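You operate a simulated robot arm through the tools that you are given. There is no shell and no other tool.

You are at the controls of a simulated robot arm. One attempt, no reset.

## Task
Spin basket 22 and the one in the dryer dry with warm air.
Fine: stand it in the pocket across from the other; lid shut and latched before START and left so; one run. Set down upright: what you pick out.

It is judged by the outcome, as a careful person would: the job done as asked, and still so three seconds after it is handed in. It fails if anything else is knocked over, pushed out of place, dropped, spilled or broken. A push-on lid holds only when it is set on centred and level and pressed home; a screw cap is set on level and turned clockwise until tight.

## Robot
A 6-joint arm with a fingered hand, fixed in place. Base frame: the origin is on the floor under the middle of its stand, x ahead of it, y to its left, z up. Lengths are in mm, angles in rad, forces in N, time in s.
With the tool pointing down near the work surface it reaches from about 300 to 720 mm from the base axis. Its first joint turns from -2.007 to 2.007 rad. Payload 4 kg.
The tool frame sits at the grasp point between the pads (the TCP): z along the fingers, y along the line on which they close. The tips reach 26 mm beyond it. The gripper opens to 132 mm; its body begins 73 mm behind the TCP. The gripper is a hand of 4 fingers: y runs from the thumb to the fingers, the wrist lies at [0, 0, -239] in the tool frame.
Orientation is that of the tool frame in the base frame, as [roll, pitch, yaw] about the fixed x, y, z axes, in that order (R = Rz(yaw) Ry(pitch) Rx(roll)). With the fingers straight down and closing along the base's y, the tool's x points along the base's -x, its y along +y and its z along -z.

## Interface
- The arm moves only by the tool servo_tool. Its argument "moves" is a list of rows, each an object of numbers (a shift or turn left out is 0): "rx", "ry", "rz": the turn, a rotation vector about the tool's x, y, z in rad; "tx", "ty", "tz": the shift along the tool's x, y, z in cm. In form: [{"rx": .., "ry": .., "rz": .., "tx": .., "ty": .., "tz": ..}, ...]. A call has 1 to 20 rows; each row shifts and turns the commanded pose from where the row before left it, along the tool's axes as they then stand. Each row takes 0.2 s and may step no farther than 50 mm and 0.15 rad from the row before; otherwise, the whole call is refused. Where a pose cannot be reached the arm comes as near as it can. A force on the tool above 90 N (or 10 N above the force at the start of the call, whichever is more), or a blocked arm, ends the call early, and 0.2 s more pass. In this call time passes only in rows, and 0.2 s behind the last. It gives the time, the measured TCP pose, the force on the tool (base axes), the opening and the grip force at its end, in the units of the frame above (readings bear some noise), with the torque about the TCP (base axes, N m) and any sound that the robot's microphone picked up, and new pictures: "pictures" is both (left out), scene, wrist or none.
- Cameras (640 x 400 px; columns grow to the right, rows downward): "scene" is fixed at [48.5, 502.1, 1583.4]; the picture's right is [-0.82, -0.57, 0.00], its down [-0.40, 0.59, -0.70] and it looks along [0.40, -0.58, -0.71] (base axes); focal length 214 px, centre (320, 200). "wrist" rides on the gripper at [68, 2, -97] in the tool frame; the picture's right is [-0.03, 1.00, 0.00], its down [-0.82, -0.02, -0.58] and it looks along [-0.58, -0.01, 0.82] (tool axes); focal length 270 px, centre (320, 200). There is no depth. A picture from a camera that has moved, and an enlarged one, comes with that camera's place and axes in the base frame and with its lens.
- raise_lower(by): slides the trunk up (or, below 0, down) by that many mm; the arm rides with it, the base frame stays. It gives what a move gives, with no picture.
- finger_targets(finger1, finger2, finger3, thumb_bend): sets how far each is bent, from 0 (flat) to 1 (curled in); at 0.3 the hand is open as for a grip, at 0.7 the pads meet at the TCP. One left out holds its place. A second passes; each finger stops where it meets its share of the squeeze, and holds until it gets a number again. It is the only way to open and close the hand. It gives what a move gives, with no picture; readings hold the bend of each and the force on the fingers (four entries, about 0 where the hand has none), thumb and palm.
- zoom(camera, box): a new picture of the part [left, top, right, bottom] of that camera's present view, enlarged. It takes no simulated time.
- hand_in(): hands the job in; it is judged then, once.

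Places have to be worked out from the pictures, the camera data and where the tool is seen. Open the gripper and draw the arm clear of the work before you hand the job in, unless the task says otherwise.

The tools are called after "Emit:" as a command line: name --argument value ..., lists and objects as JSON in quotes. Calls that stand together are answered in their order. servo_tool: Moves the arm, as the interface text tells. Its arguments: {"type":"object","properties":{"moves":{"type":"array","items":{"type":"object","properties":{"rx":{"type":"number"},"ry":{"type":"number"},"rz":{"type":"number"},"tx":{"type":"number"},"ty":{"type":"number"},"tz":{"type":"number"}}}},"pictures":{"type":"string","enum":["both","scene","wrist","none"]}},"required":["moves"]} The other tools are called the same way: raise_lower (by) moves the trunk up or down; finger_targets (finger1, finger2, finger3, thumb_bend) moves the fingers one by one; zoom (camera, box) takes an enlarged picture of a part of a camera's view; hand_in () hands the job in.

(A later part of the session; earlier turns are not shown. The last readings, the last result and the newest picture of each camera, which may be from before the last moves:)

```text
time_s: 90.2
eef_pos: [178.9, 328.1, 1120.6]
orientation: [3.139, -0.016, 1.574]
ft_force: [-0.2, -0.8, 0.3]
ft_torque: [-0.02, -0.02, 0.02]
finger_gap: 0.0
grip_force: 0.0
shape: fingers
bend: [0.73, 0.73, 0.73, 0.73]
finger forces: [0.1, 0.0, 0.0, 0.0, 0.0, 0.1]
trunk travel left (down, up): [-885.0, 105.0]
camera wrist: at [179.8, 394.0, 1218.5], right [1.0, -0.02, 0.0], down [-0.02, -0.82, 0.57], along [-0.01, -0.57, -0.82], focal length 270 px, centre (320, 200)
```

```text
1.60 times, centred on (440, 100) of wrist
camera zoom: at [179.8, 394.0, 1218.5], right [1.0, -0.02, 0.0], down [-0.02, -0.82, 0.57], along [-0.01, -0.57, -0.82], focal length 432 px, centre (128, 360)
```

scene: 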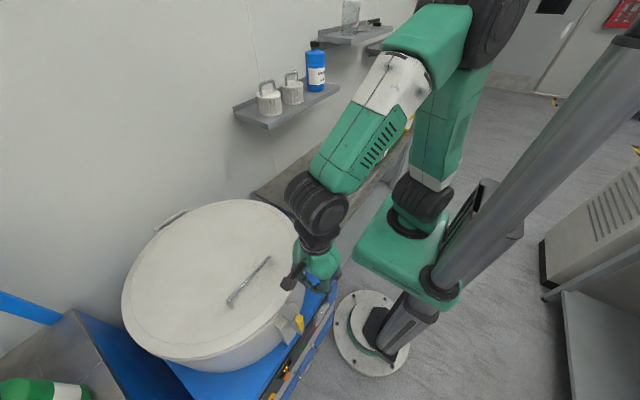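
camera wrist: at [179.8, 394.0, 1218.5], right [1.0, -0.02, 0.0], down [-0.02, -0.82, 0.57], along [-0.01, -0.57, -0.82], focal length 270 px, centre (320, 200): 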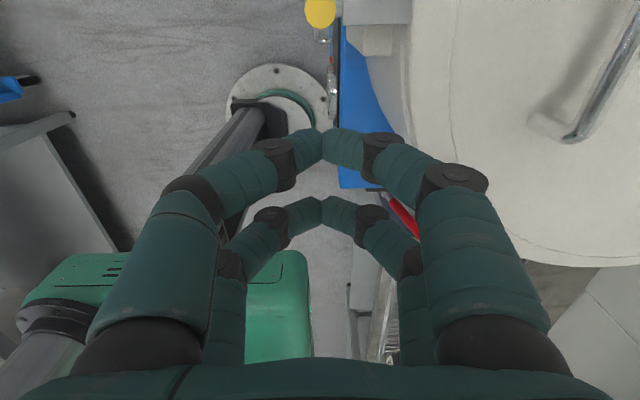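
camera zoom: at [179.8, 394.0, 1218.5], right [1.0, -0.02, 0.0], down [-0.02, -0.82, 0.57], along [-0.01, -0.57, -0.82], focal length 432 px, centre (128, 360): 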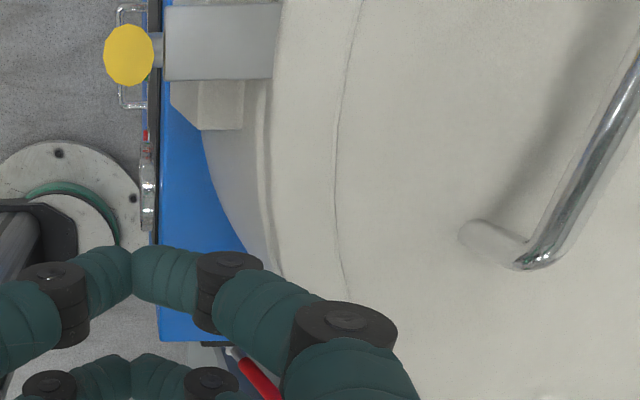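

The latch lever stays upright at the tab's end. Next I turn the hand back and pitch it forward, so that the camera will face the front panel squarely when lowered.

Emit:
servo_tool --moves '[{"ty": -2.5}, {"ty": -2.0}, {"rz": -0.15}, {"rz": -0.15}, {"rz": -0.15}, {"rz": -0.15}, {"rz": -0.15}, {"rz": -0.15}, {"rz": -0.15}, {"rz": -0.15}, {"rz": -0.15}, {"rz": -0.15}, {"rz": -0.071}, {"ry": -0.15}, {"ry": -0.15}, {"ry": -0.15}, {"ry": -0.15}, {"ry": -0.15}]' --pictures "both"

```text
time_s: 94.0
eef_pos: [133.4, 328.1, 1120.7]
orientation: [3.121, 0.753, 3.131]
ft_force: [-1.3, -0.2, -0.1]
ft_torque: [0.0, -0.01, -0.05]
finger_gap: 0.0
grip_force: 0.0
shape: fingers
bend: [0.73, 0.73, 0.73, 0.73]
finger forces: [0.1, 0.0, 0.0, 0.0, 0.0, 0.1]
trunk travel left (down, up): [-885.0, 105.0]
camera wrist: at [17.2, 329.5, 1144.1], right [0.01, 1.0, 0.03], down [0.2, -0.03, 0.98], along [0.98, -0.01, -0.2], focal length 270 px, centre (320, 200)
```

scene: 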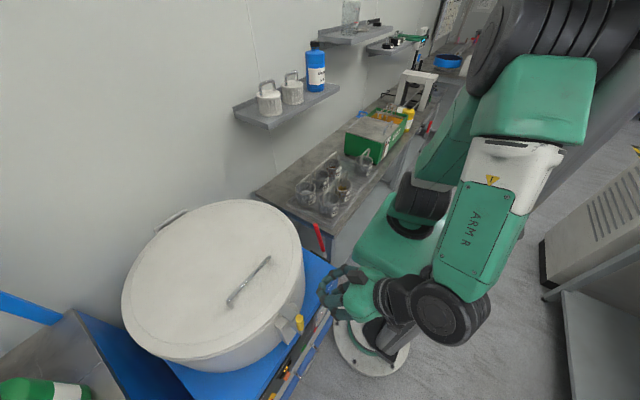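
wrist: 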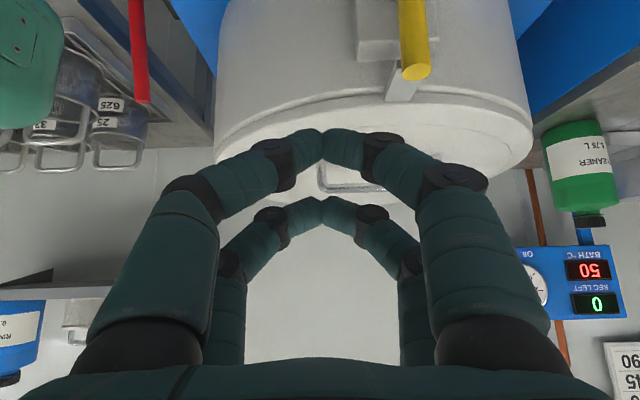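

I have a clear frontal view, with the upright lever visible. I pull back 20 mm and lower the trunk in stages to reach the panel height.

Emit:
servo_tool --moves '[{"tx": 1.46, "tz": -1.37}]' --pictures "none"

Emit:
raise_lower --by -330

Emit:
zoom --camera "wrist" --box '[0, 0, 640, 400]'

Emit:
zoom --camera "scene" --box '[0, 0, 640, 400]'

```text
time_s: 94.4
eef_pos: [125.9, 325.5, 1121.8]
orientation: [3.118, 0.752, 3.091]
ft_force: [0.5, 0.7, 0.6]
ft_torque: [0.0, 0.02, 0.04]
finger_gap: 0.0
grip_force: 0.0
shape: fingers
bend: [0.73, 0.73, 0.73, 0.73]
finger forces: [0.0, 0.0, 0.0, 0.1, 0.0, 0.0]
trunk travel left (down, up): [-885.0, 105.0]
```

```text
time_s: 97.6
eef_pos: [125.1, 326.4, 792.4]
orientation: [3.114, 0.749, 3.09]
ft_force: [0.1, -0.5, 0.8]
ft_torque: [-0.02, 0.01, 0.05]
finger_gap: 0.0
grip_force: 0.0
shape: fingers
bend: [0.73, 0.73, 0.73, 0.73]
finger forces: [0.1, 0.1, 0.0, 0.0, 0.0, 0.0]
trunk travel left (down, up): [-555.0, 435.0]
```

```text
1.00 times, centred on (320, 200) of wrist (not enlarged: the box is as wide or as high as the picture)
camera zoom: at [9.8, 331.3, 816.0], right [0.05, 1.0, 0.04], down [0.2, -0.05, 0.98], along [0.98, -0.04, -0.2], focal length 270 px, centre (320, 200)
```

zoom: 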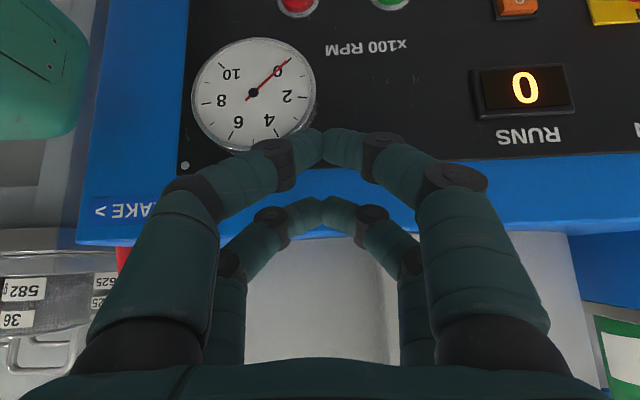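

```text
1.00 times, centred on (320, 200) of scene (not enlarged: the box is as wide or as high as the picture)
camera zoom: at [48.5, 502.1, 1583.4], right [-0.82, -0.57, 0.0], down [-0.4, 0.59, -0.7], along [0.4, -0.58, -0.71], focal length 214 px, centre (320, 200)
```

zoom: 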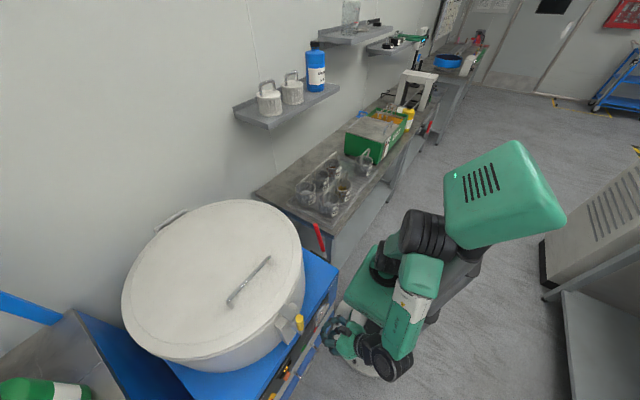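

The panel is vertical, facing the robot, with START near (200, 387, 610) and the WARM AIR rocker near y ≈ 488. I'm lowering another 150 mm to see that row squarely.

Emit:
raise_lower --by -150

Emit:
zoom --camera "wrist" --box '[0, 0, 640, 400]'

Emit:
zoom --camera "wrist" --box '[440, 60, 640, 190]'

```text
time_s: 99.4
eef_pos: [125.1, 327.1, 641.4]
orientation: [3.117, 0.751, 3.091]
ft_force: [0.2, 0.3, 0.5]
ft_torque: [-0.01, -0.01, 0.04]
finger_gap: 0.0
grip_force: 0.1
shape: fingers
bend: [0.73, 0.73, 0.73, 0.73]
finger forces: [0.0, 0.1, 0.1, 0.1, 0.0, 0.1]
trunk travel left (down, up): [-405.0, 585.0]
```

```text
1.00 times, centred on (320, 200) of wrist (not enlarged: the box is as wide or as high as the picture)
camera zoom: at [9.8, 331.2, 665.7], right [0.05, 1.0, 0.04], down [0.2, -0.04, 0.98], along [0.98, -0.04, -0.2], focal length 270 px, centre (320, 200)
```

zoom: 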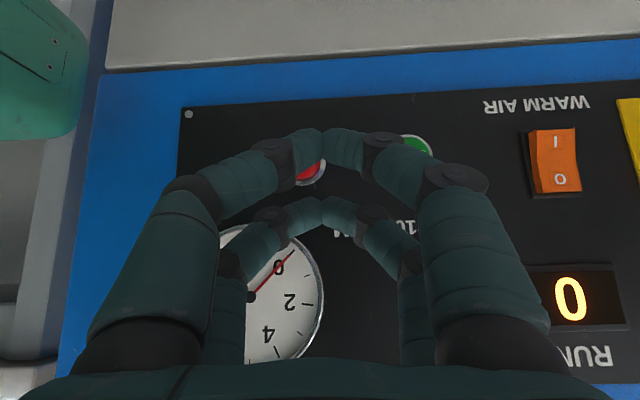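

```text
3.08 times, centred on (540, 125) of wrist
camera zoom: at [9.8, 331.2, 665.7], right [0.05, 1.0, 0.04], down [0.2, -0.04, 0.98], along [0.98, -0.04, -0.2], focal length 832 px, centre (-357, 431)
```

zoom: 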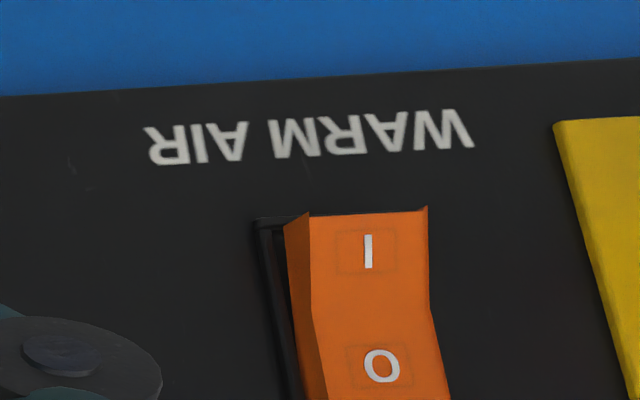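

The rocker shows I (lower end, standing proud) and O (pressed in), so warm air is off and I must press its lower "I" end. I slide the hand toward +y for a better view of rocker and START.

Emit:
servo_tool --moves '[{"ty": 4.0}, {"ty": 4.0}, {"ty": 3.0}]' --pictures "both"

Emit:
zoom --camera "wrist" --box '[250, 60, 640, 260]'

```text
time_s: 100.2
eef_pos: [112.8, 438.6, 639.9]
orientation: [3.124, 0.751, 3.133]
ft_force: [0.5, -0.3, 0.6]
ft_torque: [-0.01, -0.02, 0.0]
finger_gap: 0.0
grip_force: 0.0
shape: fingers
bend: [0.73, 0.73, 0.73, 0.73]
finger forces: [0.0, 0.0, 0.1, 0.1, 0.0, 0.0]
trunk travel left (down, up): [-405.0, 585.0]
camera wrist: at [-3.0, 439.4, 665.5], right [0.01, 1.0, 0.03], down [0.2, -0.03, 0.98], along [0.98, -0.01, -0.2], focal length 270 px, centre (320, 200)
```

scene: 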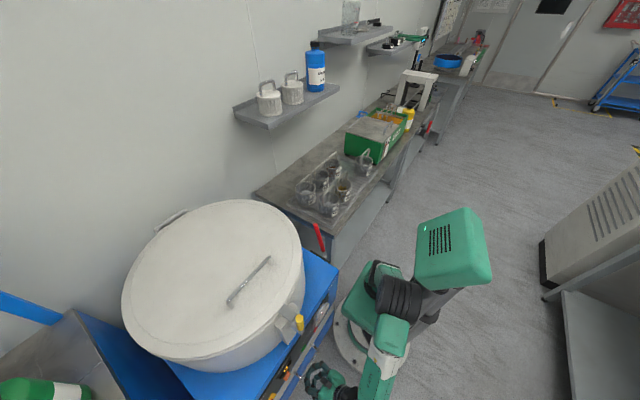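
wrist: 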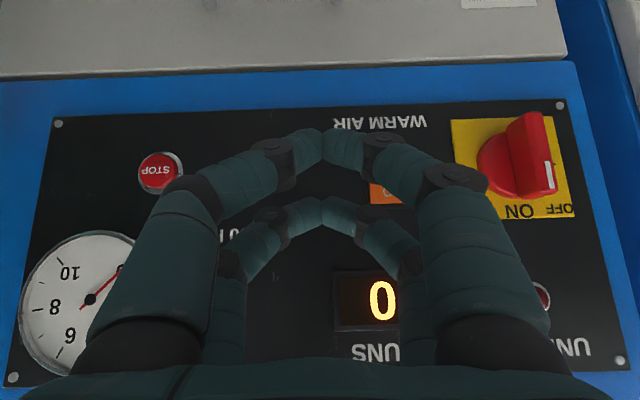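

```text
1.64 times, centred on (445, 160) of wrist
camera zoom: at [-3.0, 439.4, 665.5], right [0.01, 1.0, 0.03], down [0.2, -0.03, 0.98], along [0.98, -0.01, -0.2], focal length 444 px, centre (115, 266)
```

zoom: 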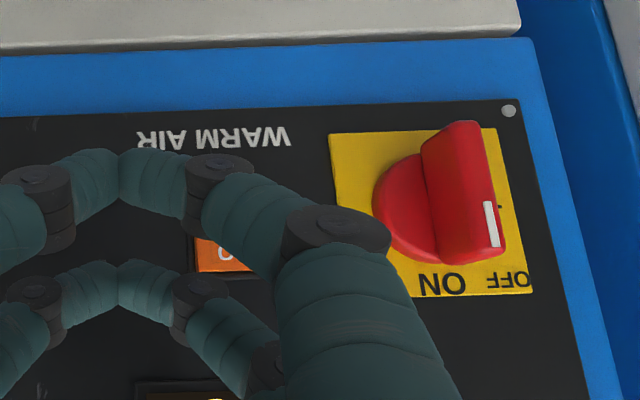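

Mains points to ON and RUNS shows 0. The rocker's I half is at about (188, 484, 595). I move the closed fingertips in front of it with about 10 mm to spare and check alignment.

Emit:
servo_tool --moves '[{"tx": 1.77, "tz": 1.9, "ty": 2.25}, {"tx": 1.78, "tz": 1.9, "ty": 2.25}, {"tx": -1.8, "tz": 1.68}, {}]' --pictures "both"

Emit:
zoom --camera "wrist" --box '[200, 60, 520, 260]'

Emit:
zoom --camera "scene" --box '[240, 300, 360, 400]'

```text
time_s: 101.2
eef_pos: [137.2, 485.7, 588.9]
orientation: [3.123, 0.751, 3.131]
ft_force: [0.2, 0.2, 0.6]
ft_torque: [-0.01, 0.02, 0.01]
finger_gap: 0.0
grip_force: 0.1
shape: fingers
bend: [0.73, 0.73, 0.73, 0.73]
finger forces: [0.1, 0.0, 0.0, 0.1, 0.0, 0.1]
trunk travel left (down, up): [-405.0, 585.0]
camera wrist: at [22.0, 485.4, 613.7], right [0.02, 1.0, 0.03], down [0.2, -0.03, 0.98], along [0.98, -0.01, -0.2], focal length 270 px, centre (320, 200)
```

scene: 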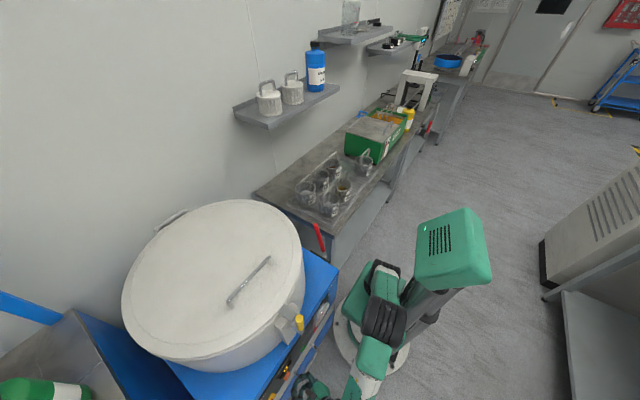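
wrist: 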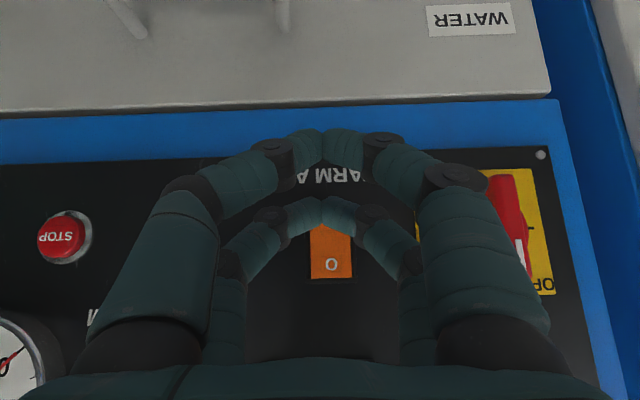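

```text
2.00 times, centred on (360, 160) of wrist
camera zoom: at [22.0, 485.4, 613.7], right [0.02, 1.0, 0.03], down [0.2, -0.03, 0.98], along [0.98, -0.01, -0.2], focal length 541 px, centre (240, 280)
```

zoom: 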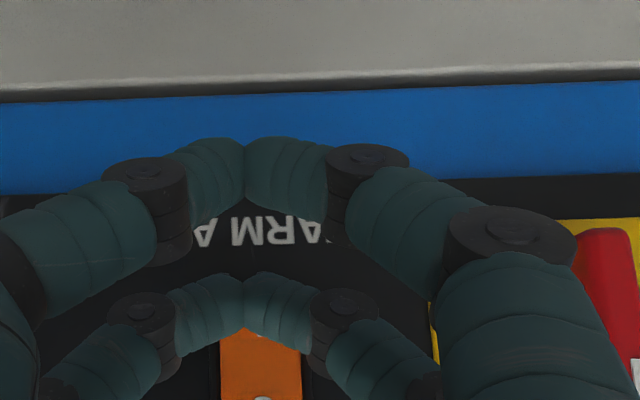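

```text
4.00 times, centred on (300, 350) of scene
camera zoom: at [48.5, 502.1, 1583.4], right [-0.82, -0.57, 0.0], down [-0.4, 0.59, -0.7], along [0.4, -0.58, -0.71], focal length 858 px, centre (400, -400)
```

zoom: 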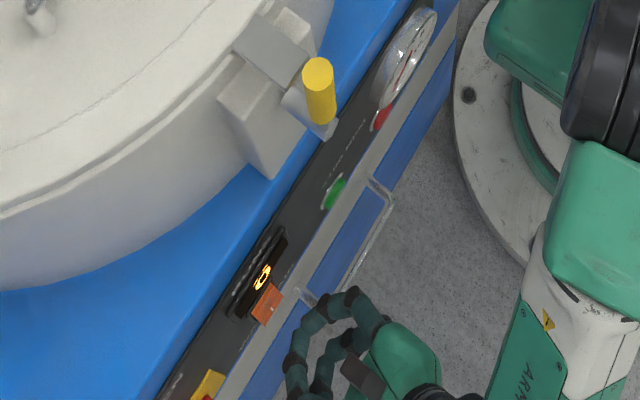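

The far fingertips line up with the rocker's I half (the O half is visible just above). I advance toward +x in small steps until I feel it press.

Emit:
servo_tool --moves '[{"tx": -1.1, "tz": 1.02}, {"tx": -0.44, "tz": 0.41}, {"tx": -0.29, "tz": 0.27}, {"tx": -0.29, "tz": 0.27}]' --pictures "wrist"

Emit:
zoom --camera "wrist" --box '[220, 140, 440, 290]'

Emit:
zoom --camera "scene" --box '[270, 340, 330, 390]'

```text
time_s: 102.2
eef_pos: [165.8, 486.7, 591.2]
orientation: [3.12, 0.751, 3.132]
ft_force: [-8.4, 0.9, -1.3]
ft_torque: [0.0, 0.06, 0.0]
finger_gap: 0.0
grip_force: 3.9
shape: fingers
bend: [0.73, 0.74, 0.74, 0.73]
finger forces: [0.1, 9.3, 0.1, 0.0, 0.1, 0.0]
trunk travel left (down, up): [-405.0, 585.0]
camera wrist: at [49.9, 485.4, 615.1], right [0.01, 1.0, 0.03], down [0.2, -0.03, 0.98], along [0.98, -0.01, -0.2], focal length 270 px, centre (320, 200)
```

wrist: 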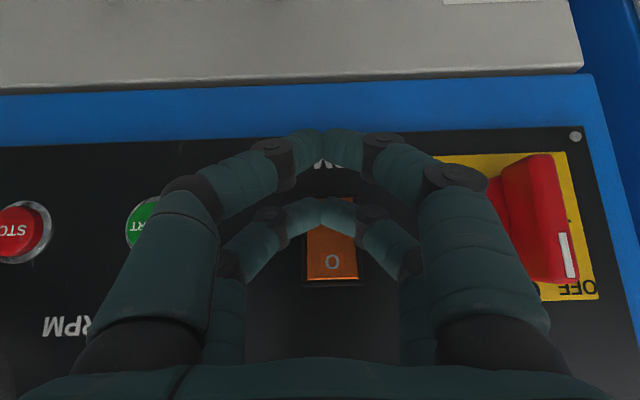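

```text
2.67 times, centred on (330, 215) of wrist
camera zoom: at [49.9, 485.4, 615.1], right [0.01, 1.0, 0.03], down [0.2, -0.03, 0.98], along [0.98, -0.01, -0.2], focal length 721 px, centre (293, 160)
```

zoom: 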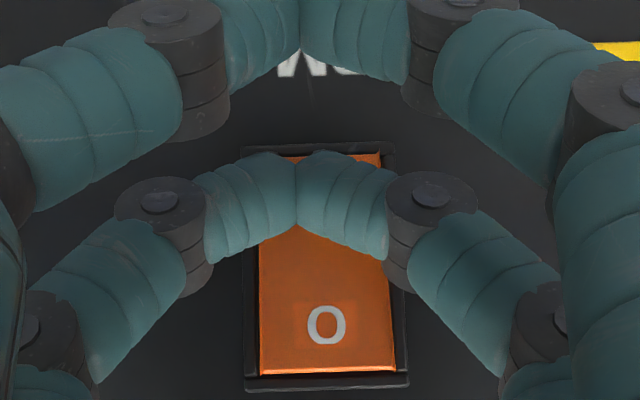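

```text
8.00 times, centred on (300, 365) of scene
camera zoom: at [48.5, 502.1, 1583.4], right [-0.82, -0.57, 0.0], down [-0.4, 0.59, -0.7], along [0.4, -0.58, -0.71], focal length 1716 px, centre (480, -1120)
```

zoom: 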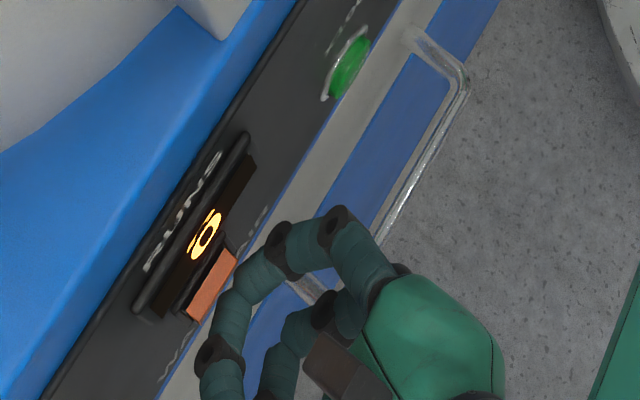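

I'm on the I half with 9 N. I press a few mm further to make it tip over.

Emit:
servo_tool --moves '[{"tx": -0.29, "tz": 0.27}, {"tx": -0.29, "tz": 0.27}, {}]' --pictures "wrist"

Emit:
zoom --camera "wrist" --box '[220, 140, 440, 290]'

Emit:
zoom --camera "scene" --box '[270, 340, 330, 390]'

```text
time_s: 103.0
eef_pos: [167.7, 485.9, 589.3]
orientation: [3.12, 0.747, 3.136]
ft_force: [-59.5, -1.9, -10.9]
ft_torque: [0.0, 0.32, -0.13]
finger_gap: 0.0
grip_force: 32.9
shape: fingers
bend: [0.73, 0.76, 0.76, 0.73]
finger forces: [0.1, 30.2, 35.1, 0.0, 0.0, 0.0]
trunk travel left (down, up): [-405.0, 585.0]
camera wrist: at [51.8, 485.6, 614.1], right [0.01, 1.0, 0.03], down [0.21, -0.03, 0.98], along [0.98, 0.0, -0.21], focal length 270 px, centre (320, 200)
```

wrist: 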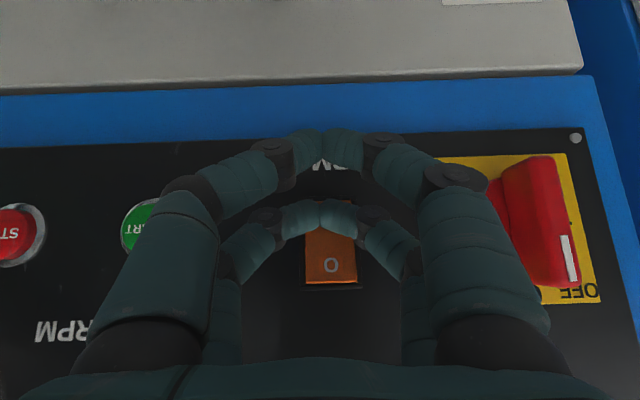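

```text
2.67 times, centred on (330, 215) of wrist
camera zoom: at [51.8, 485.6, 614.1], right [0.01, 1.0, 0.03], down [0.21, -0.03, 0.98], along [0.98, 0.0, -0.21], focal length 721 px, centre (293, 160)
```

zoom: 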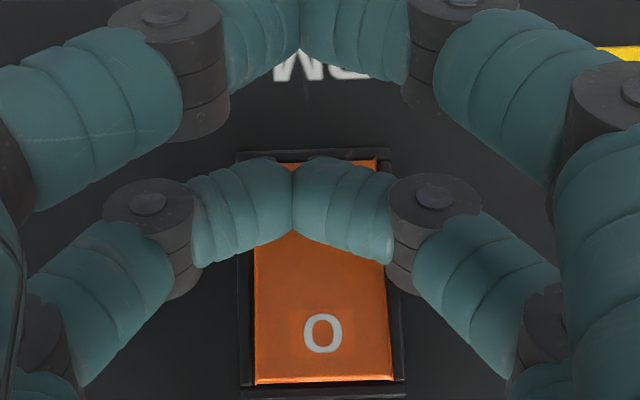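

```text
8.00 times, centred on (300, 365) of scene
camera zoom: at [48.5, 502.1, 1583.4], right [-0.82, -0.57, 0.0], down [-0.4, 0.59, -0.7], along [0.4, -0.58, -0.71], focal length 1716 px, centre (480, -1120)
```

zoom: 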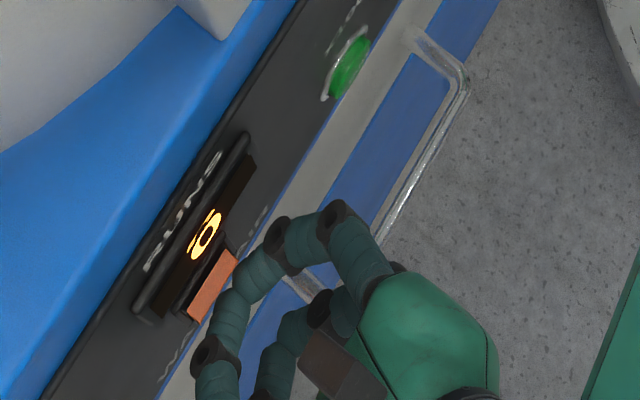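

It's firmly pressed (about 60 N). I back off and look at which end now stands proud.

Emit:
servo_tool --moves '[{"tx": 0.73, "tz": -0.68}, {"tx": 1.83, "tz": -1.7}, {"tx": 1.83, "tz": -1.7}, {"ty": -4.0}]' --pictures "wrist"

Emit:
zoom --camera "wrist" --box '[220, 100, 540, 300]'

Emit:
zoom --camera "scene" --box '[270, 340, 330, 390]'

```text
time_s: 104.0
eef_pos: [115.7, 442.7, 590.7]
orientation: [3.122, 0.751, 3.132]
ft_force: [0.2, -0.1, 0.3]
ft_torque: [-0.03, 0.0, 0.01]
finger_gap: 0.1
grip_force: 0.0
shape: fingers
bend: [0.73, 0.74, 0.74, 0.73]
finger forces: [0.0, 0.1, 0.0, 0.1, 0.0, 0.0]
trunk travel left (down, up): [-405.0, 585.0]
camera wrist: at [-0.9, 444.6, 614.1], right [0.02, 1.0, 0.03], down [0.2, -0.03, 0.98], along [0.98, -0.01, -0.2], focal length 270 px, centre (320, 200)
```

wrist: 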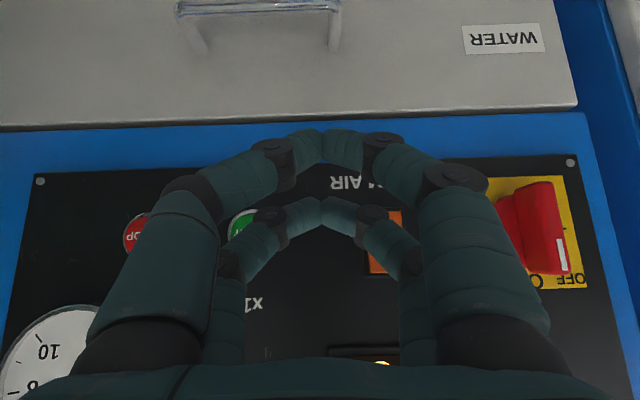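

```text
2.00 times, centred on (380, 200) of wrist
camera zoom: at [-0.9, 444.6, 614.1], right [0.02, 1.0, 0.03], down [0.2, -0.03, 0.98], along [0.98, -0.01, -0.2], focal length 541 px, centre (200, 200)
```

zoom: 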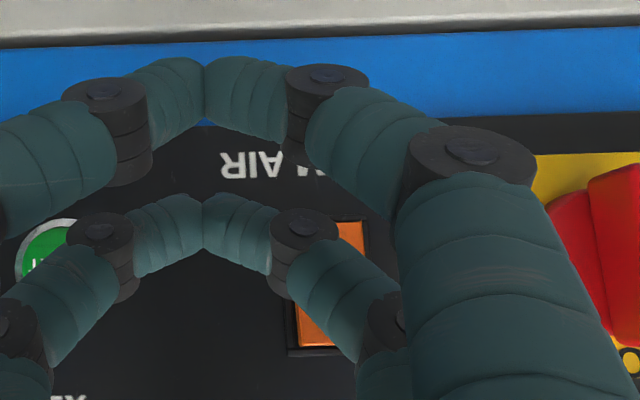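

```text
8.00 times, centred on (300, 365) of scene
camera zoom: at [48.5, 502.1, 1583.4], right [-0.82, -0.57, 0.0], down [-0.4, 0.59, -0.7], along [0.4, -0.58, -0.71], focal length 1716 px, centre (480, -1120)
```

zoom: 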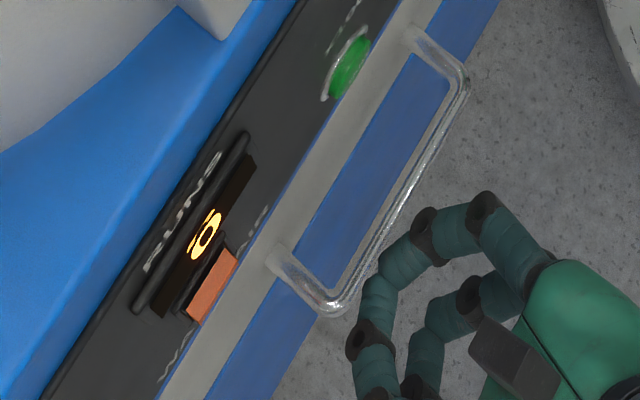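

I can't see the rocker clearly past the digits. I move so it shows through the gap between the fingers.

Emit:
servo_tool --moves '[{"ty": 2.1, "tx": 1.2, "tz": 1.28}, {"ty": 2.1, "tx": 1.2, "tz": 1.28}]' --pictures "wrist"

Emit:
zoom --camera "wrist" --box '[260, 200, 400, 340]'

```text
time_s: 104.6
eef_pos: [115.6, 487.5, 554.1]
orientation: [3.121, 0.752, 3.13]
ft_force: [0.4, 0.8, 0.4]
ft_torque: [-0.02, 0.01, 0.01]
finger_gap: 0.1
grip_force: 0.1
shape: fingers
bend: [0.73, 0.74, 0.74, 0.73]
finger forces: [0.0, 0.0, 0.1, 0.0, 0.1, 0.0]
trunk travel left (down, up): [-405.0, 585.0]
camera wrist: at [-1.2, 487.2, 579.0], right [0.02, 1.0, 0.03], down [0.2, -0.03, 0.98], along [0.98, -0.01, -0.2], focal length 270 px, centre (320, 200)
```

wrist: 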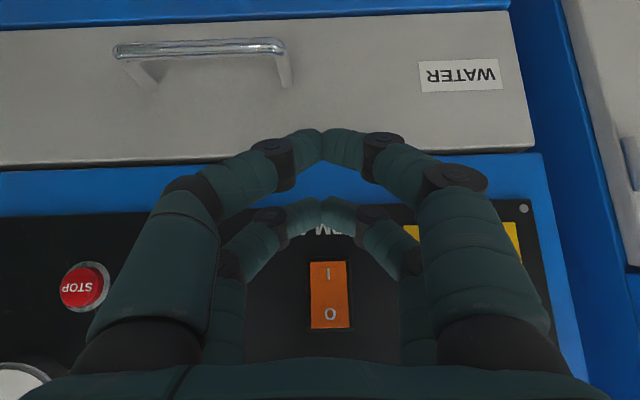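

```text
2.86 times, centred on (330, 270) of wrist
camera zoom: at [-1.2, 487.2, 579.0], right [0.02, 1.0, 0.03], down [0.2, -0.03, 0.98], along [0.98, -0.01, -0.2], focal length 772 px, centre (291, 0)
```

zoom: 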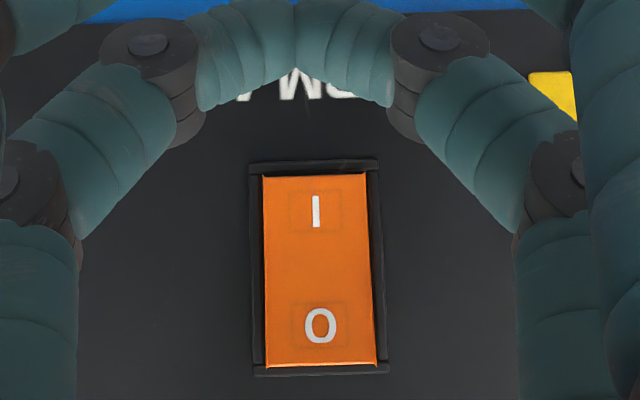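

The rocker now looks tipped the other way, but I want to be sure, so I return to the earlier side viewpoint for a direct comparison.

Emit:
servo_tool --moves '[{"ty": -3.75, "tx": -1.49, "tz": -1.59}, {"ty": -3.75, "tx": -1.49, "tz": -1.59}, {"ty": -3.75, "tx": -1.49, "tz": -1.59}, {"ty": -3.75, "tx": -1.49, "tz": -1.59}]' --pictures "wrist"

Emit:
zoom --camera "wrist" --box '[440, 60, 640, 190]'

Emit:
zoom --camera "wrist" --box '[240, 80, 480, 240]'

```text
time_s: 105.6
eef_pos: [124.8, 333.6, 631.7]
orientation: [-3.129, 0.757, 3.13]
ft_force: [-0.1, -0.9, -0.4]
ft_torque: [-0.01, -0.04, -0.02]
finger_gap: 0.0
grip_force: 0.1
shape: fingers
bend: [0.73, 0.74, 0.74, 0.73]
finger forces: [0.0, 0.0, 0.0, 0.0, 0.1, 0.1]
trunk travel left (down, up): [-405.0, 585.0]
camera wrist: at [8.8, 336.7, 655.0], right [0.04, 1.0, 0.01], down [0.19, -0.02, 0.98], along [0.98, -0.04, -0.19], focal length 270 px, centre (320, 200)
```

wrist: 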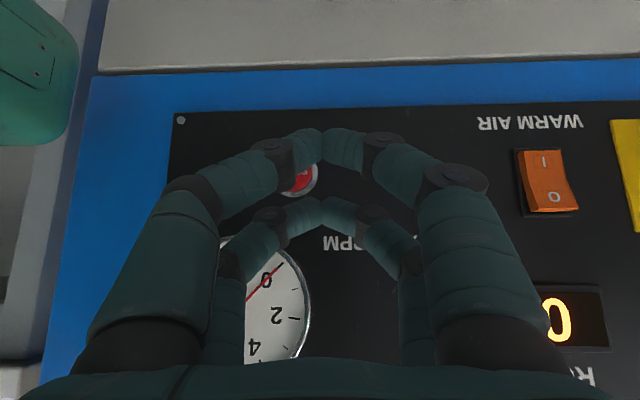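

```text
3.08 times, centred on (540, 125) of wrist
camera zoom: at [8.8, 336.7, 655.0], right [0.04, 1.0, 0.01], down [0.19, -0.02, 0.98], along [0.98, -0.04, -0.19], focal length 832 px, centre (-357, 431)
```

zoom: 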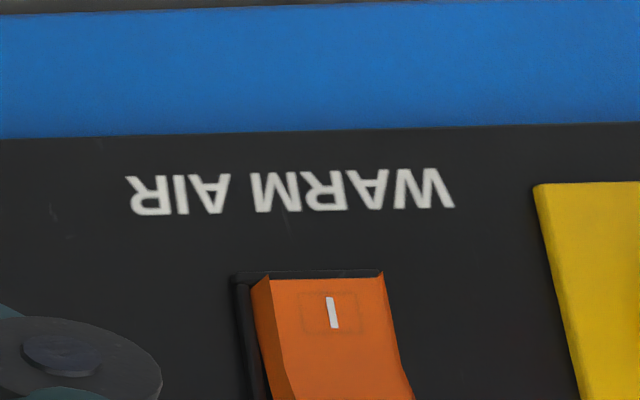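

```text
2.50 times, centred on (360, 160) of wrist
camera zoom: at [8.8, 336.7, 655.0], right [0.04, 1.0, 0.01], down [0.19, -0.02, 0.98], along [0.98, -0.04, -0.19], focal length 676 px, centre (220, 300)
```

zoom: 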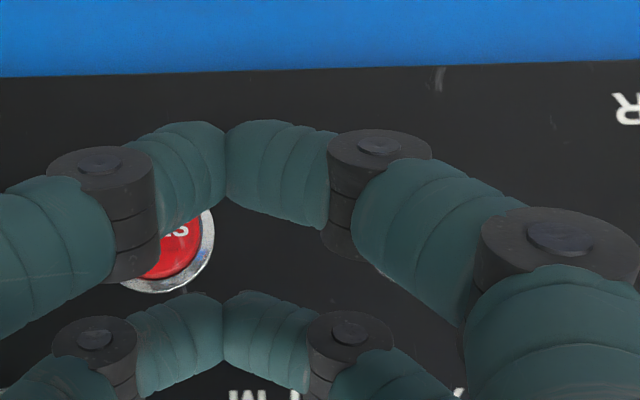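

Emit:
zoom --camera "wrist" --box '[500, 130, 600, 230]'

```text
4.00 times, centred on (550, 180) of wrist
camera zoom: at [8.8, 336.7, 655.0], right [0.04, 1.0, 0.01], down [0.19, -0.02, 0.98], along [0.98, -0.04, -0.19], focal length 1081 px, centre (-600, 280)
```

zoom: 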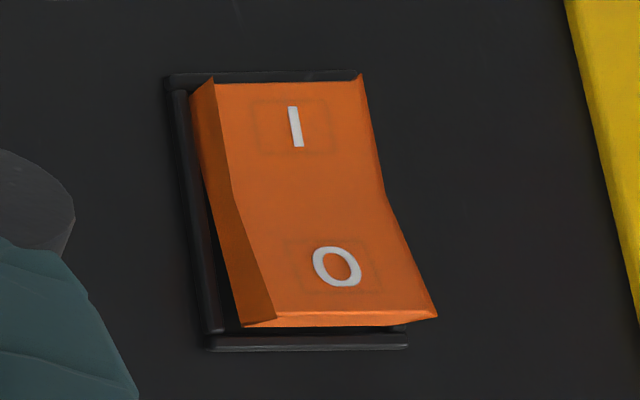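

The side view confirms the I end is now pressed in and O stands proud, so warm air is on. Before START I want to check the brake lever on the cabinet's side.

Emit:
zoom --camera "scene" --box '[295, 205, 355, 265]'

Emit:
zoom --camera "scene" --box '[300, 250, 350, 300]'

Emit:
zoom --camera "scene" --box '[250, 290, 340, 400]'

```text
6.67 times, centred on (325, 235) of scene
camera zoom: at [48.5, 502.1, 1583.4], right [-0.82, -0.57, 0.0], down [-0.4, 0.59, -0.7], along [0.4, -0.58, -0.71], focal length 1430 px, centre (287, -33)
```

zoom: 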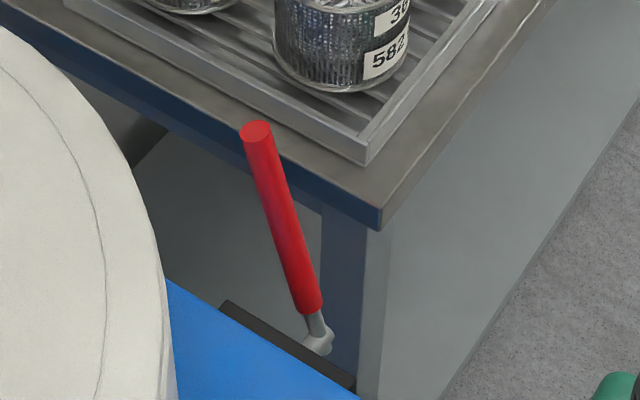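

```text
8.00 times, centred on (325, 275) of scene
camera zoom: at [48.5, 502.1, 1583.4], right [-0.82, -0.57, 0.0], down [-0.4, 0.59, -0.7], along [0.4, -0.58, -0.71], focal length 1716 px, centre (280, -400)
```

zoom: 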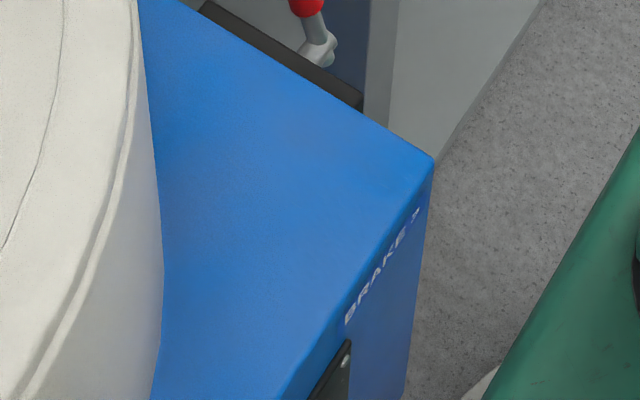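

```text
3.64 times, centred on (295, 345) of scene
camera zoom: at [48.5, 502.1, 1583.4], right [-0.82, -0.57, 0.0], down [-0.4, 0.59, -0.7], along [0.4, -0.58, -0.71], focal length 780 px, centre (411, -327)
```

zoom: 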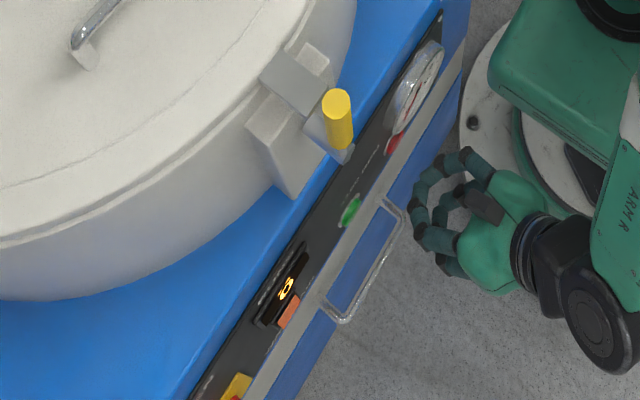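

The brake lever sits on a side plate I can't read from here. I want to see that plate before starting, so I raise the trunk and level the hand for a look from above the gap.

Emit:
raise_lower --by 490

Emit:
servo_tool --moves '[{"ry": 0.15}, {"ry": 0.15}, {"ry": 0.15}, {"ry": 0.15}, {"ry": 0.157}, {}]' --pictures "both"

```text
refused: 490 is not a number from -400 to 400
```

```text
refused: row 5 steps farther than a row can; nothing moved
```

The raise limit is 400 mm per call, so I do it in two parts and then turn in allowed steps.

Emit:
raise_lower --by 400

Emit:
raise_lower --by 90

Emit:
servo_tool --moves '[{"ry": 0.15}, {"ry": 0.15}, {"ry": 0.15}, {"ry": 0.15}, {"ry": 0.14}, {}]' --pictures "both"

```text
time_s: 109.4
eef_pos: [125.3, 332.5, 1034.0]
orientation: [-3.139, 0.756, 3.122]
ft_force: [0.3, 0.4, 0.1]
ft_torque: [-0.01, -0.02, 0.01]
finger_gap: 0.0
grip_force: 0.0
shape: fingers
bend: [0.73, 0.74, 0.74, 0.73]
finger forces: [0.0, 0.0, 0.0, 0.1, 0.0, 0.1]
trunk travel left (down, up): [-805.0, 185.0]
```

```text
time_s: 110.7
eef_pos: [125.0, 334.2, 1124.7]
orientation: [-3.141, 0.756, 3.124]
ft_force: [-0.1, 0.3, 0.5]
ft_torque: [0.02, -0.01, -0.01]
finger_gap: 0.0
grip_force: 0.1
shape: fingers
bend: [0.73, 0.74, 0.74, 0.73]
finger forces: [0.0, 0.0, 0.0, 0.0, 0.0, 0.1]
trunk travel left (down, up): [-895.0, 95.0]
```

```text
time_s: 112.1
eef_pos: [116.6, 336.9, 1129.5]
orientation: [3.125, 0.01, -3.138]
ft_force: [0.1, 0.4, -0.3]
ft_torque: [0.02, -0.02, -0.02]
finger_gap: 0.0
grip_force: 0.1
shape: fingers
bend: [0.73, 0.74, 0.74, 0.73]
finger forces: [0.0, 0.0, 0.0, 0.0, 0.1, 0.0]
trunk travel left (down, up): [-895.0, 95.0]
camera wrist: at [47.0, 335.6, 1225.5], right [0.02, 1.0, 0.02], down [0.81, -0.03, 0.59], along [0.59, 0.0, -0.81], focal length 270 px, centre (320, 200)
```

scene: 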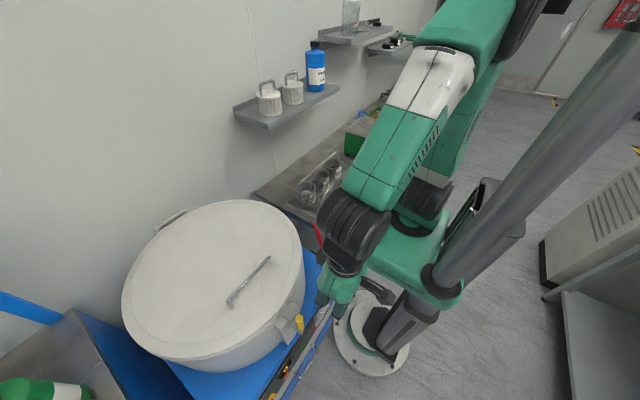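
wrist: 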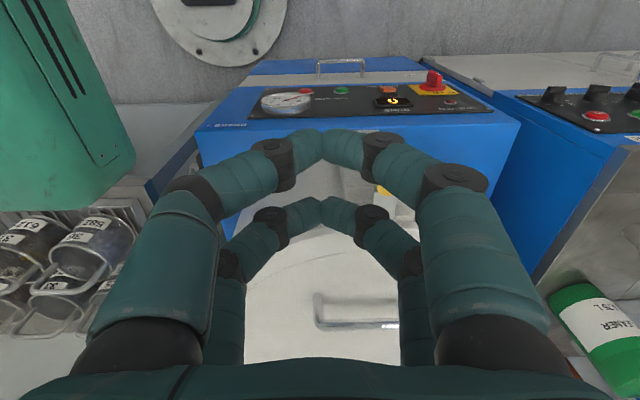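

The hand is level and clear. I go around over the lid edge toward the gap between dryer and rack table and turn the camera to face the dryer's side.

Emit:
servo_tool --moves '[{"tx": -3.8, "ty": -1.57}, {"tx": -3.8, "ty": -1.57}, {"tx": -3.8, "ty": -1.57}, {"tx": -2.5, "ty": -2.75}, {"tx": -2.5, "ty": -2.75}, {"tx": -2.5, "ty": -2.75}, {"tx": -2.5, "ty": -2.75}, {"ty": -4.0}, {"ty": -4.0}, {"ty": -4.0}, {"rz": -0.15}, {"rz": -0.15}, {"rz": -0.15}, {"rz": -0.15}, {"rz": -0.15}]' --pictures "both"

```text
time_s: 115.3
eef_pos: [331.7, 59.3, 1128.1]
orientation: [3.138, 0.017, -2.385]
ft_force: [0.0, -0.1, 0.1]
ft_torque: [0.0, -0.01, -0.02]
finger_gap: 0.0
grip_force: 0.0
shape: fingers
bend: [0.73, 0.74, 0.74, 0.73]
finger forces: [0.0, 0.1, 0.0, 0.1, 0.1, 0.0]
trunk travel left (down, up): [-895.0, 95.0]
camera wrist: at [279.2, 11.8, 1223.5], right [-0.67, 0.75, 0.0], down [0.6, 0.54, 0.59], along [0.44, 0.4, -0.81], focal length 270 px, centre (320, 200)
```

scene: 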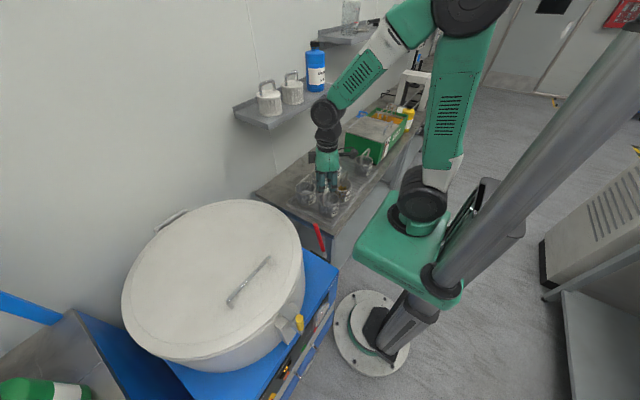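
wrist: 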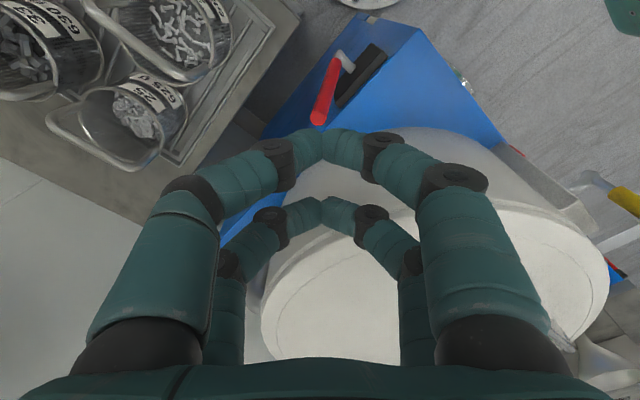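

The lever and its black plate are in view now; I'm zooming in on them.

Emit:
zoom --camera "wrist" --box '[270, 20, 430, 140]'

Emit:
zoom --camera "wrist" --box '[320, 35, 400, 110]'

```text
3.33 times, centred on (350, 80) of wrist
camera zoom: at [279.2, 11.8, 1223.5], right [-0.67, 0.75, 0.0], down [0.6, 0.54, 0.59], along [0.44, 0.4, -0.81], focal length 901 px, centre (220, 600)
```

zoom: 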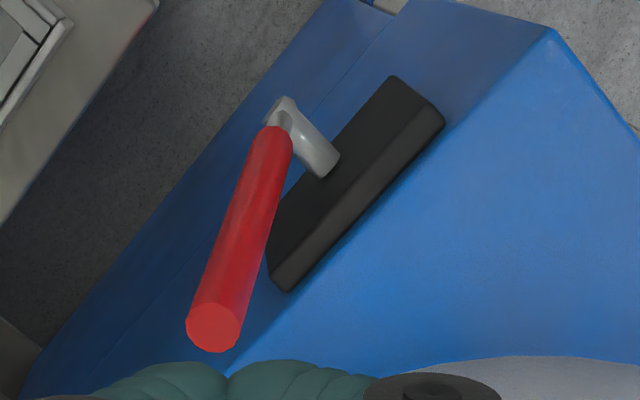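

```text
5.33 times, centred on (360, 72) of wrist
camera zoom: at [279.2, 11.8, 1223.5], right [-0.67, 0.75, 0.0], down [0.6, 0.54, 0.59], along [0.44, 0.4, -0.81], focal length 1442 px, centre (107, 880)
```

zoom: 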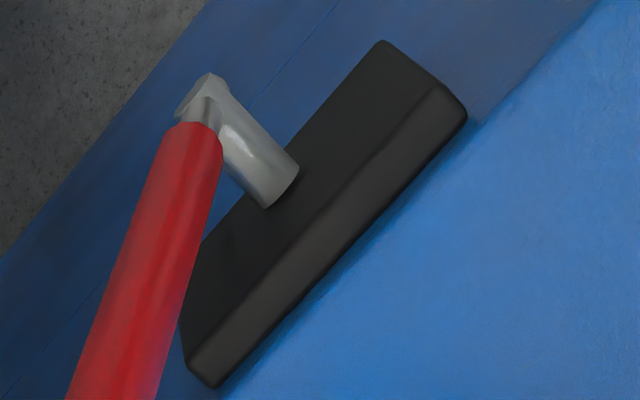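

No markings on the plate, so I leave the brake alone; the RPM gauge will show whether the drum spins. I retrace my path back to the front of the panel.

Emit:
servo_tool --moves '[{"rz": 0.15}, {"rz": 0.15}, {"rz": 0.15}, {"rz": 0.15}, {"rz": 0.15}, {"ty": 4.0}, {"ty": 4.0}, {"ty": 4.0}, {"tx": 2.5, "ty": 2.75}, {"tx": 2.5, "ty": 2.75}, {"tx": 2.5, "ty": 2.75}, {"tx": 2.5, "ty": 2.75}, {"tx": 3.8, "ty": 1.57}, {"tx": 3.8, "ty": 1.57}, {"tx": 3.6, "ty": 1.57}]' --pictures "none"

Emit:
servo_tool --moves '[{"ry": -0.15}, {"ry": -0.15}, {"ry": -0.15}, {"ry": -0.15}, {"ry": -0.15}, {}]' --pictures "both"

```text
time_s: 118.5
eef_pos: [119.0, 335.9, 1128.7]
orientation: [3.128, 0.012, -3.14]
ft_force: [1.0, 0.5, 0.3]
ft_torque: [0.0, -0.03, 0.02]
finger_gap: 0.0
grip_force: 0.0
shape: fingers
bend: [0.73, 0.74, 0.74, 0.73]
finger forces: [0.0, 0.0, 0.0, 0.0, 0.0, 0.0]
trunk travel left (down, up): [-895.0, 95.0]
```

```text
time_s: 119.9
eef_pos: [124.5, 335.6, 1135.8]
orientation: [3.095, 0.757, 3.09]
ft_force: [0.2, 0.0, -0.7]
ft_torque: [0.0, -0.02, 0.0]
finger_gap: 0.4
grip_force: 0.0
shape: fingers
bend: [0.73, 0.74, 0.74, 0.73]
finger forces: [0.0, 0.0, 0.0, 0.1, 0.0, 0.0]
trunk travel left (down, up): [-895.0, 95.0]
camera wrist: at [9.5, 338.3, 1158.9], right [0.04, 1.0, 0.05], down [0.2, -0.06, 0.98], along [0.98, -0.03, -0.2], focal length 270 px, centre (320, 200)
```

scene: 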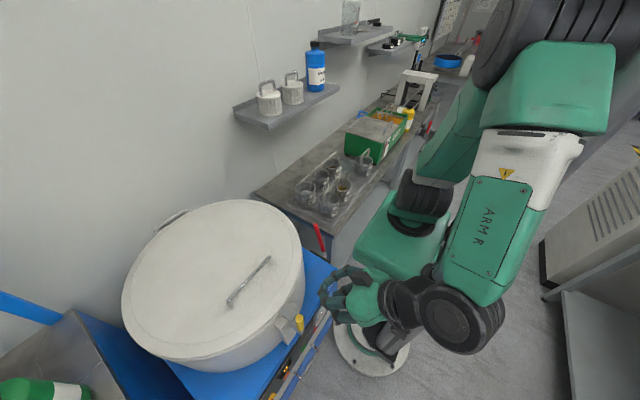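
wrist: 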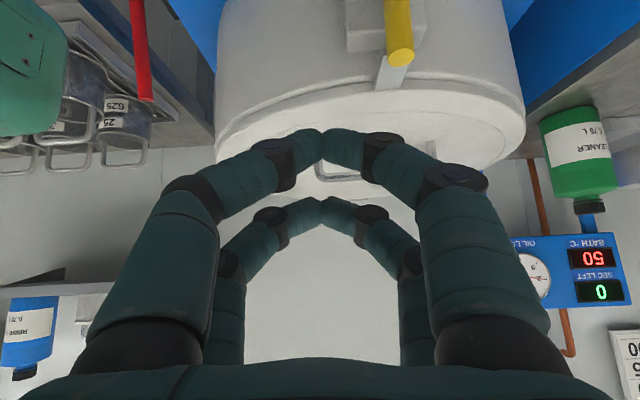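

I'm back in front of the dryer with the lever still upright and the lid shut. I lower to the START row.

Emit:
raise_lower --by -400

Emit:
raise_lower --by -138

Emit:
servo_tool --moves '[{"ty": 2.6}, {"ty": 2.6}, {}]' --pictures "both"

```text
time_s: 123.7
eef_pos: [126.2, 334.3, 733.5]
orientation: [3.101, 0.758, 3.097]
ft_force: [-0.5, -0.1, -0.8]
ft_torque: [0.01, 0.0, -0.03]
finger_gap: 0.0
grip_force: 0.1
shape: fingers
bend: [0.73, 0.74, 0.74, 0.73]
finger forces: [0.1, 0.0, 0.1, 0.0, 0.0, 0.0]
trunk travel left (down, up): [-495.0, 495.0]
```

```text
time_s: 125.3
eef_pos: [124.9, 335.7, 594.8]
orientation: [3.105, 0.756, 3.099]
ft_force: [0.0, -0.6, -0.4]
ft_torque: [0.02, 0.03, -0.03]
finger_gap: 0.0
grip_force: 0.1
shape: fingers
bend: [0.73, 0.74, 0.74, 0.73]
finger forces: [0.0, 0.1, 0.0, 0.0, 0.0, 0.0]
trunk travel left (down, up): [-357.0, 633.0]
```

```text
time_s: 126.2
eef_pos: [118.2, 387.8, 591.2]
orientation: [3.123, 0.761, 3.131]
ft_force: [0.4, -0.4, -0.6]
ft_torque: [0.0, 0.01, 0.01]
finger_gap: 0.0
grip_force: 0.0
shape: fingers
bend: [0.73, 0.74, 0.74, 0.73]
finger forces: [0.1, 0.0, 0.0, 0.1, 0.0, 0.0]
trunk travel left (down, up): [-357.0, 633.0]
camera wrist: at [1.9, 387.9, 614.4], right [0.01, 1.0, 0.03], down [0.19, -0.03, 0.98], along [0.98, -0.01, -0.19], focal length 270 px, centre (320, 200)
```

scene: 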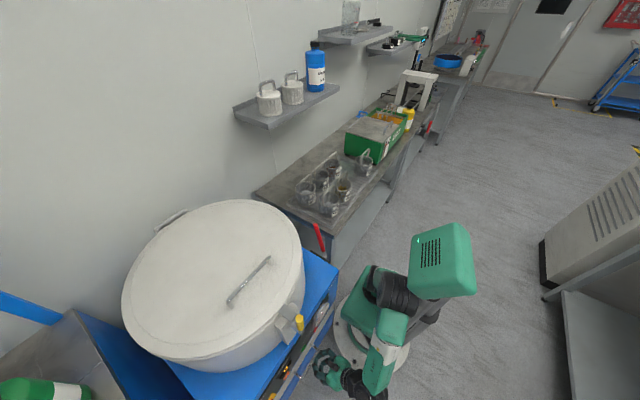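
wrist: 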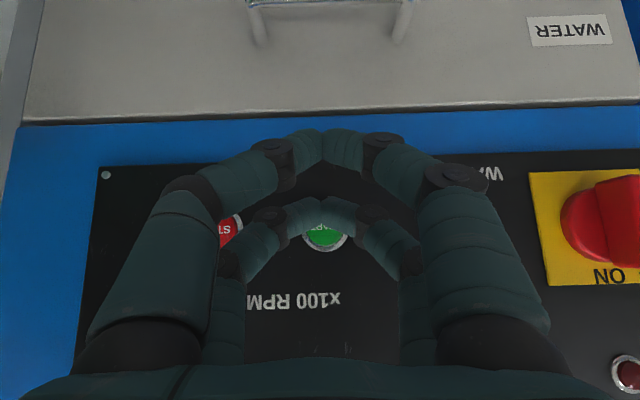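

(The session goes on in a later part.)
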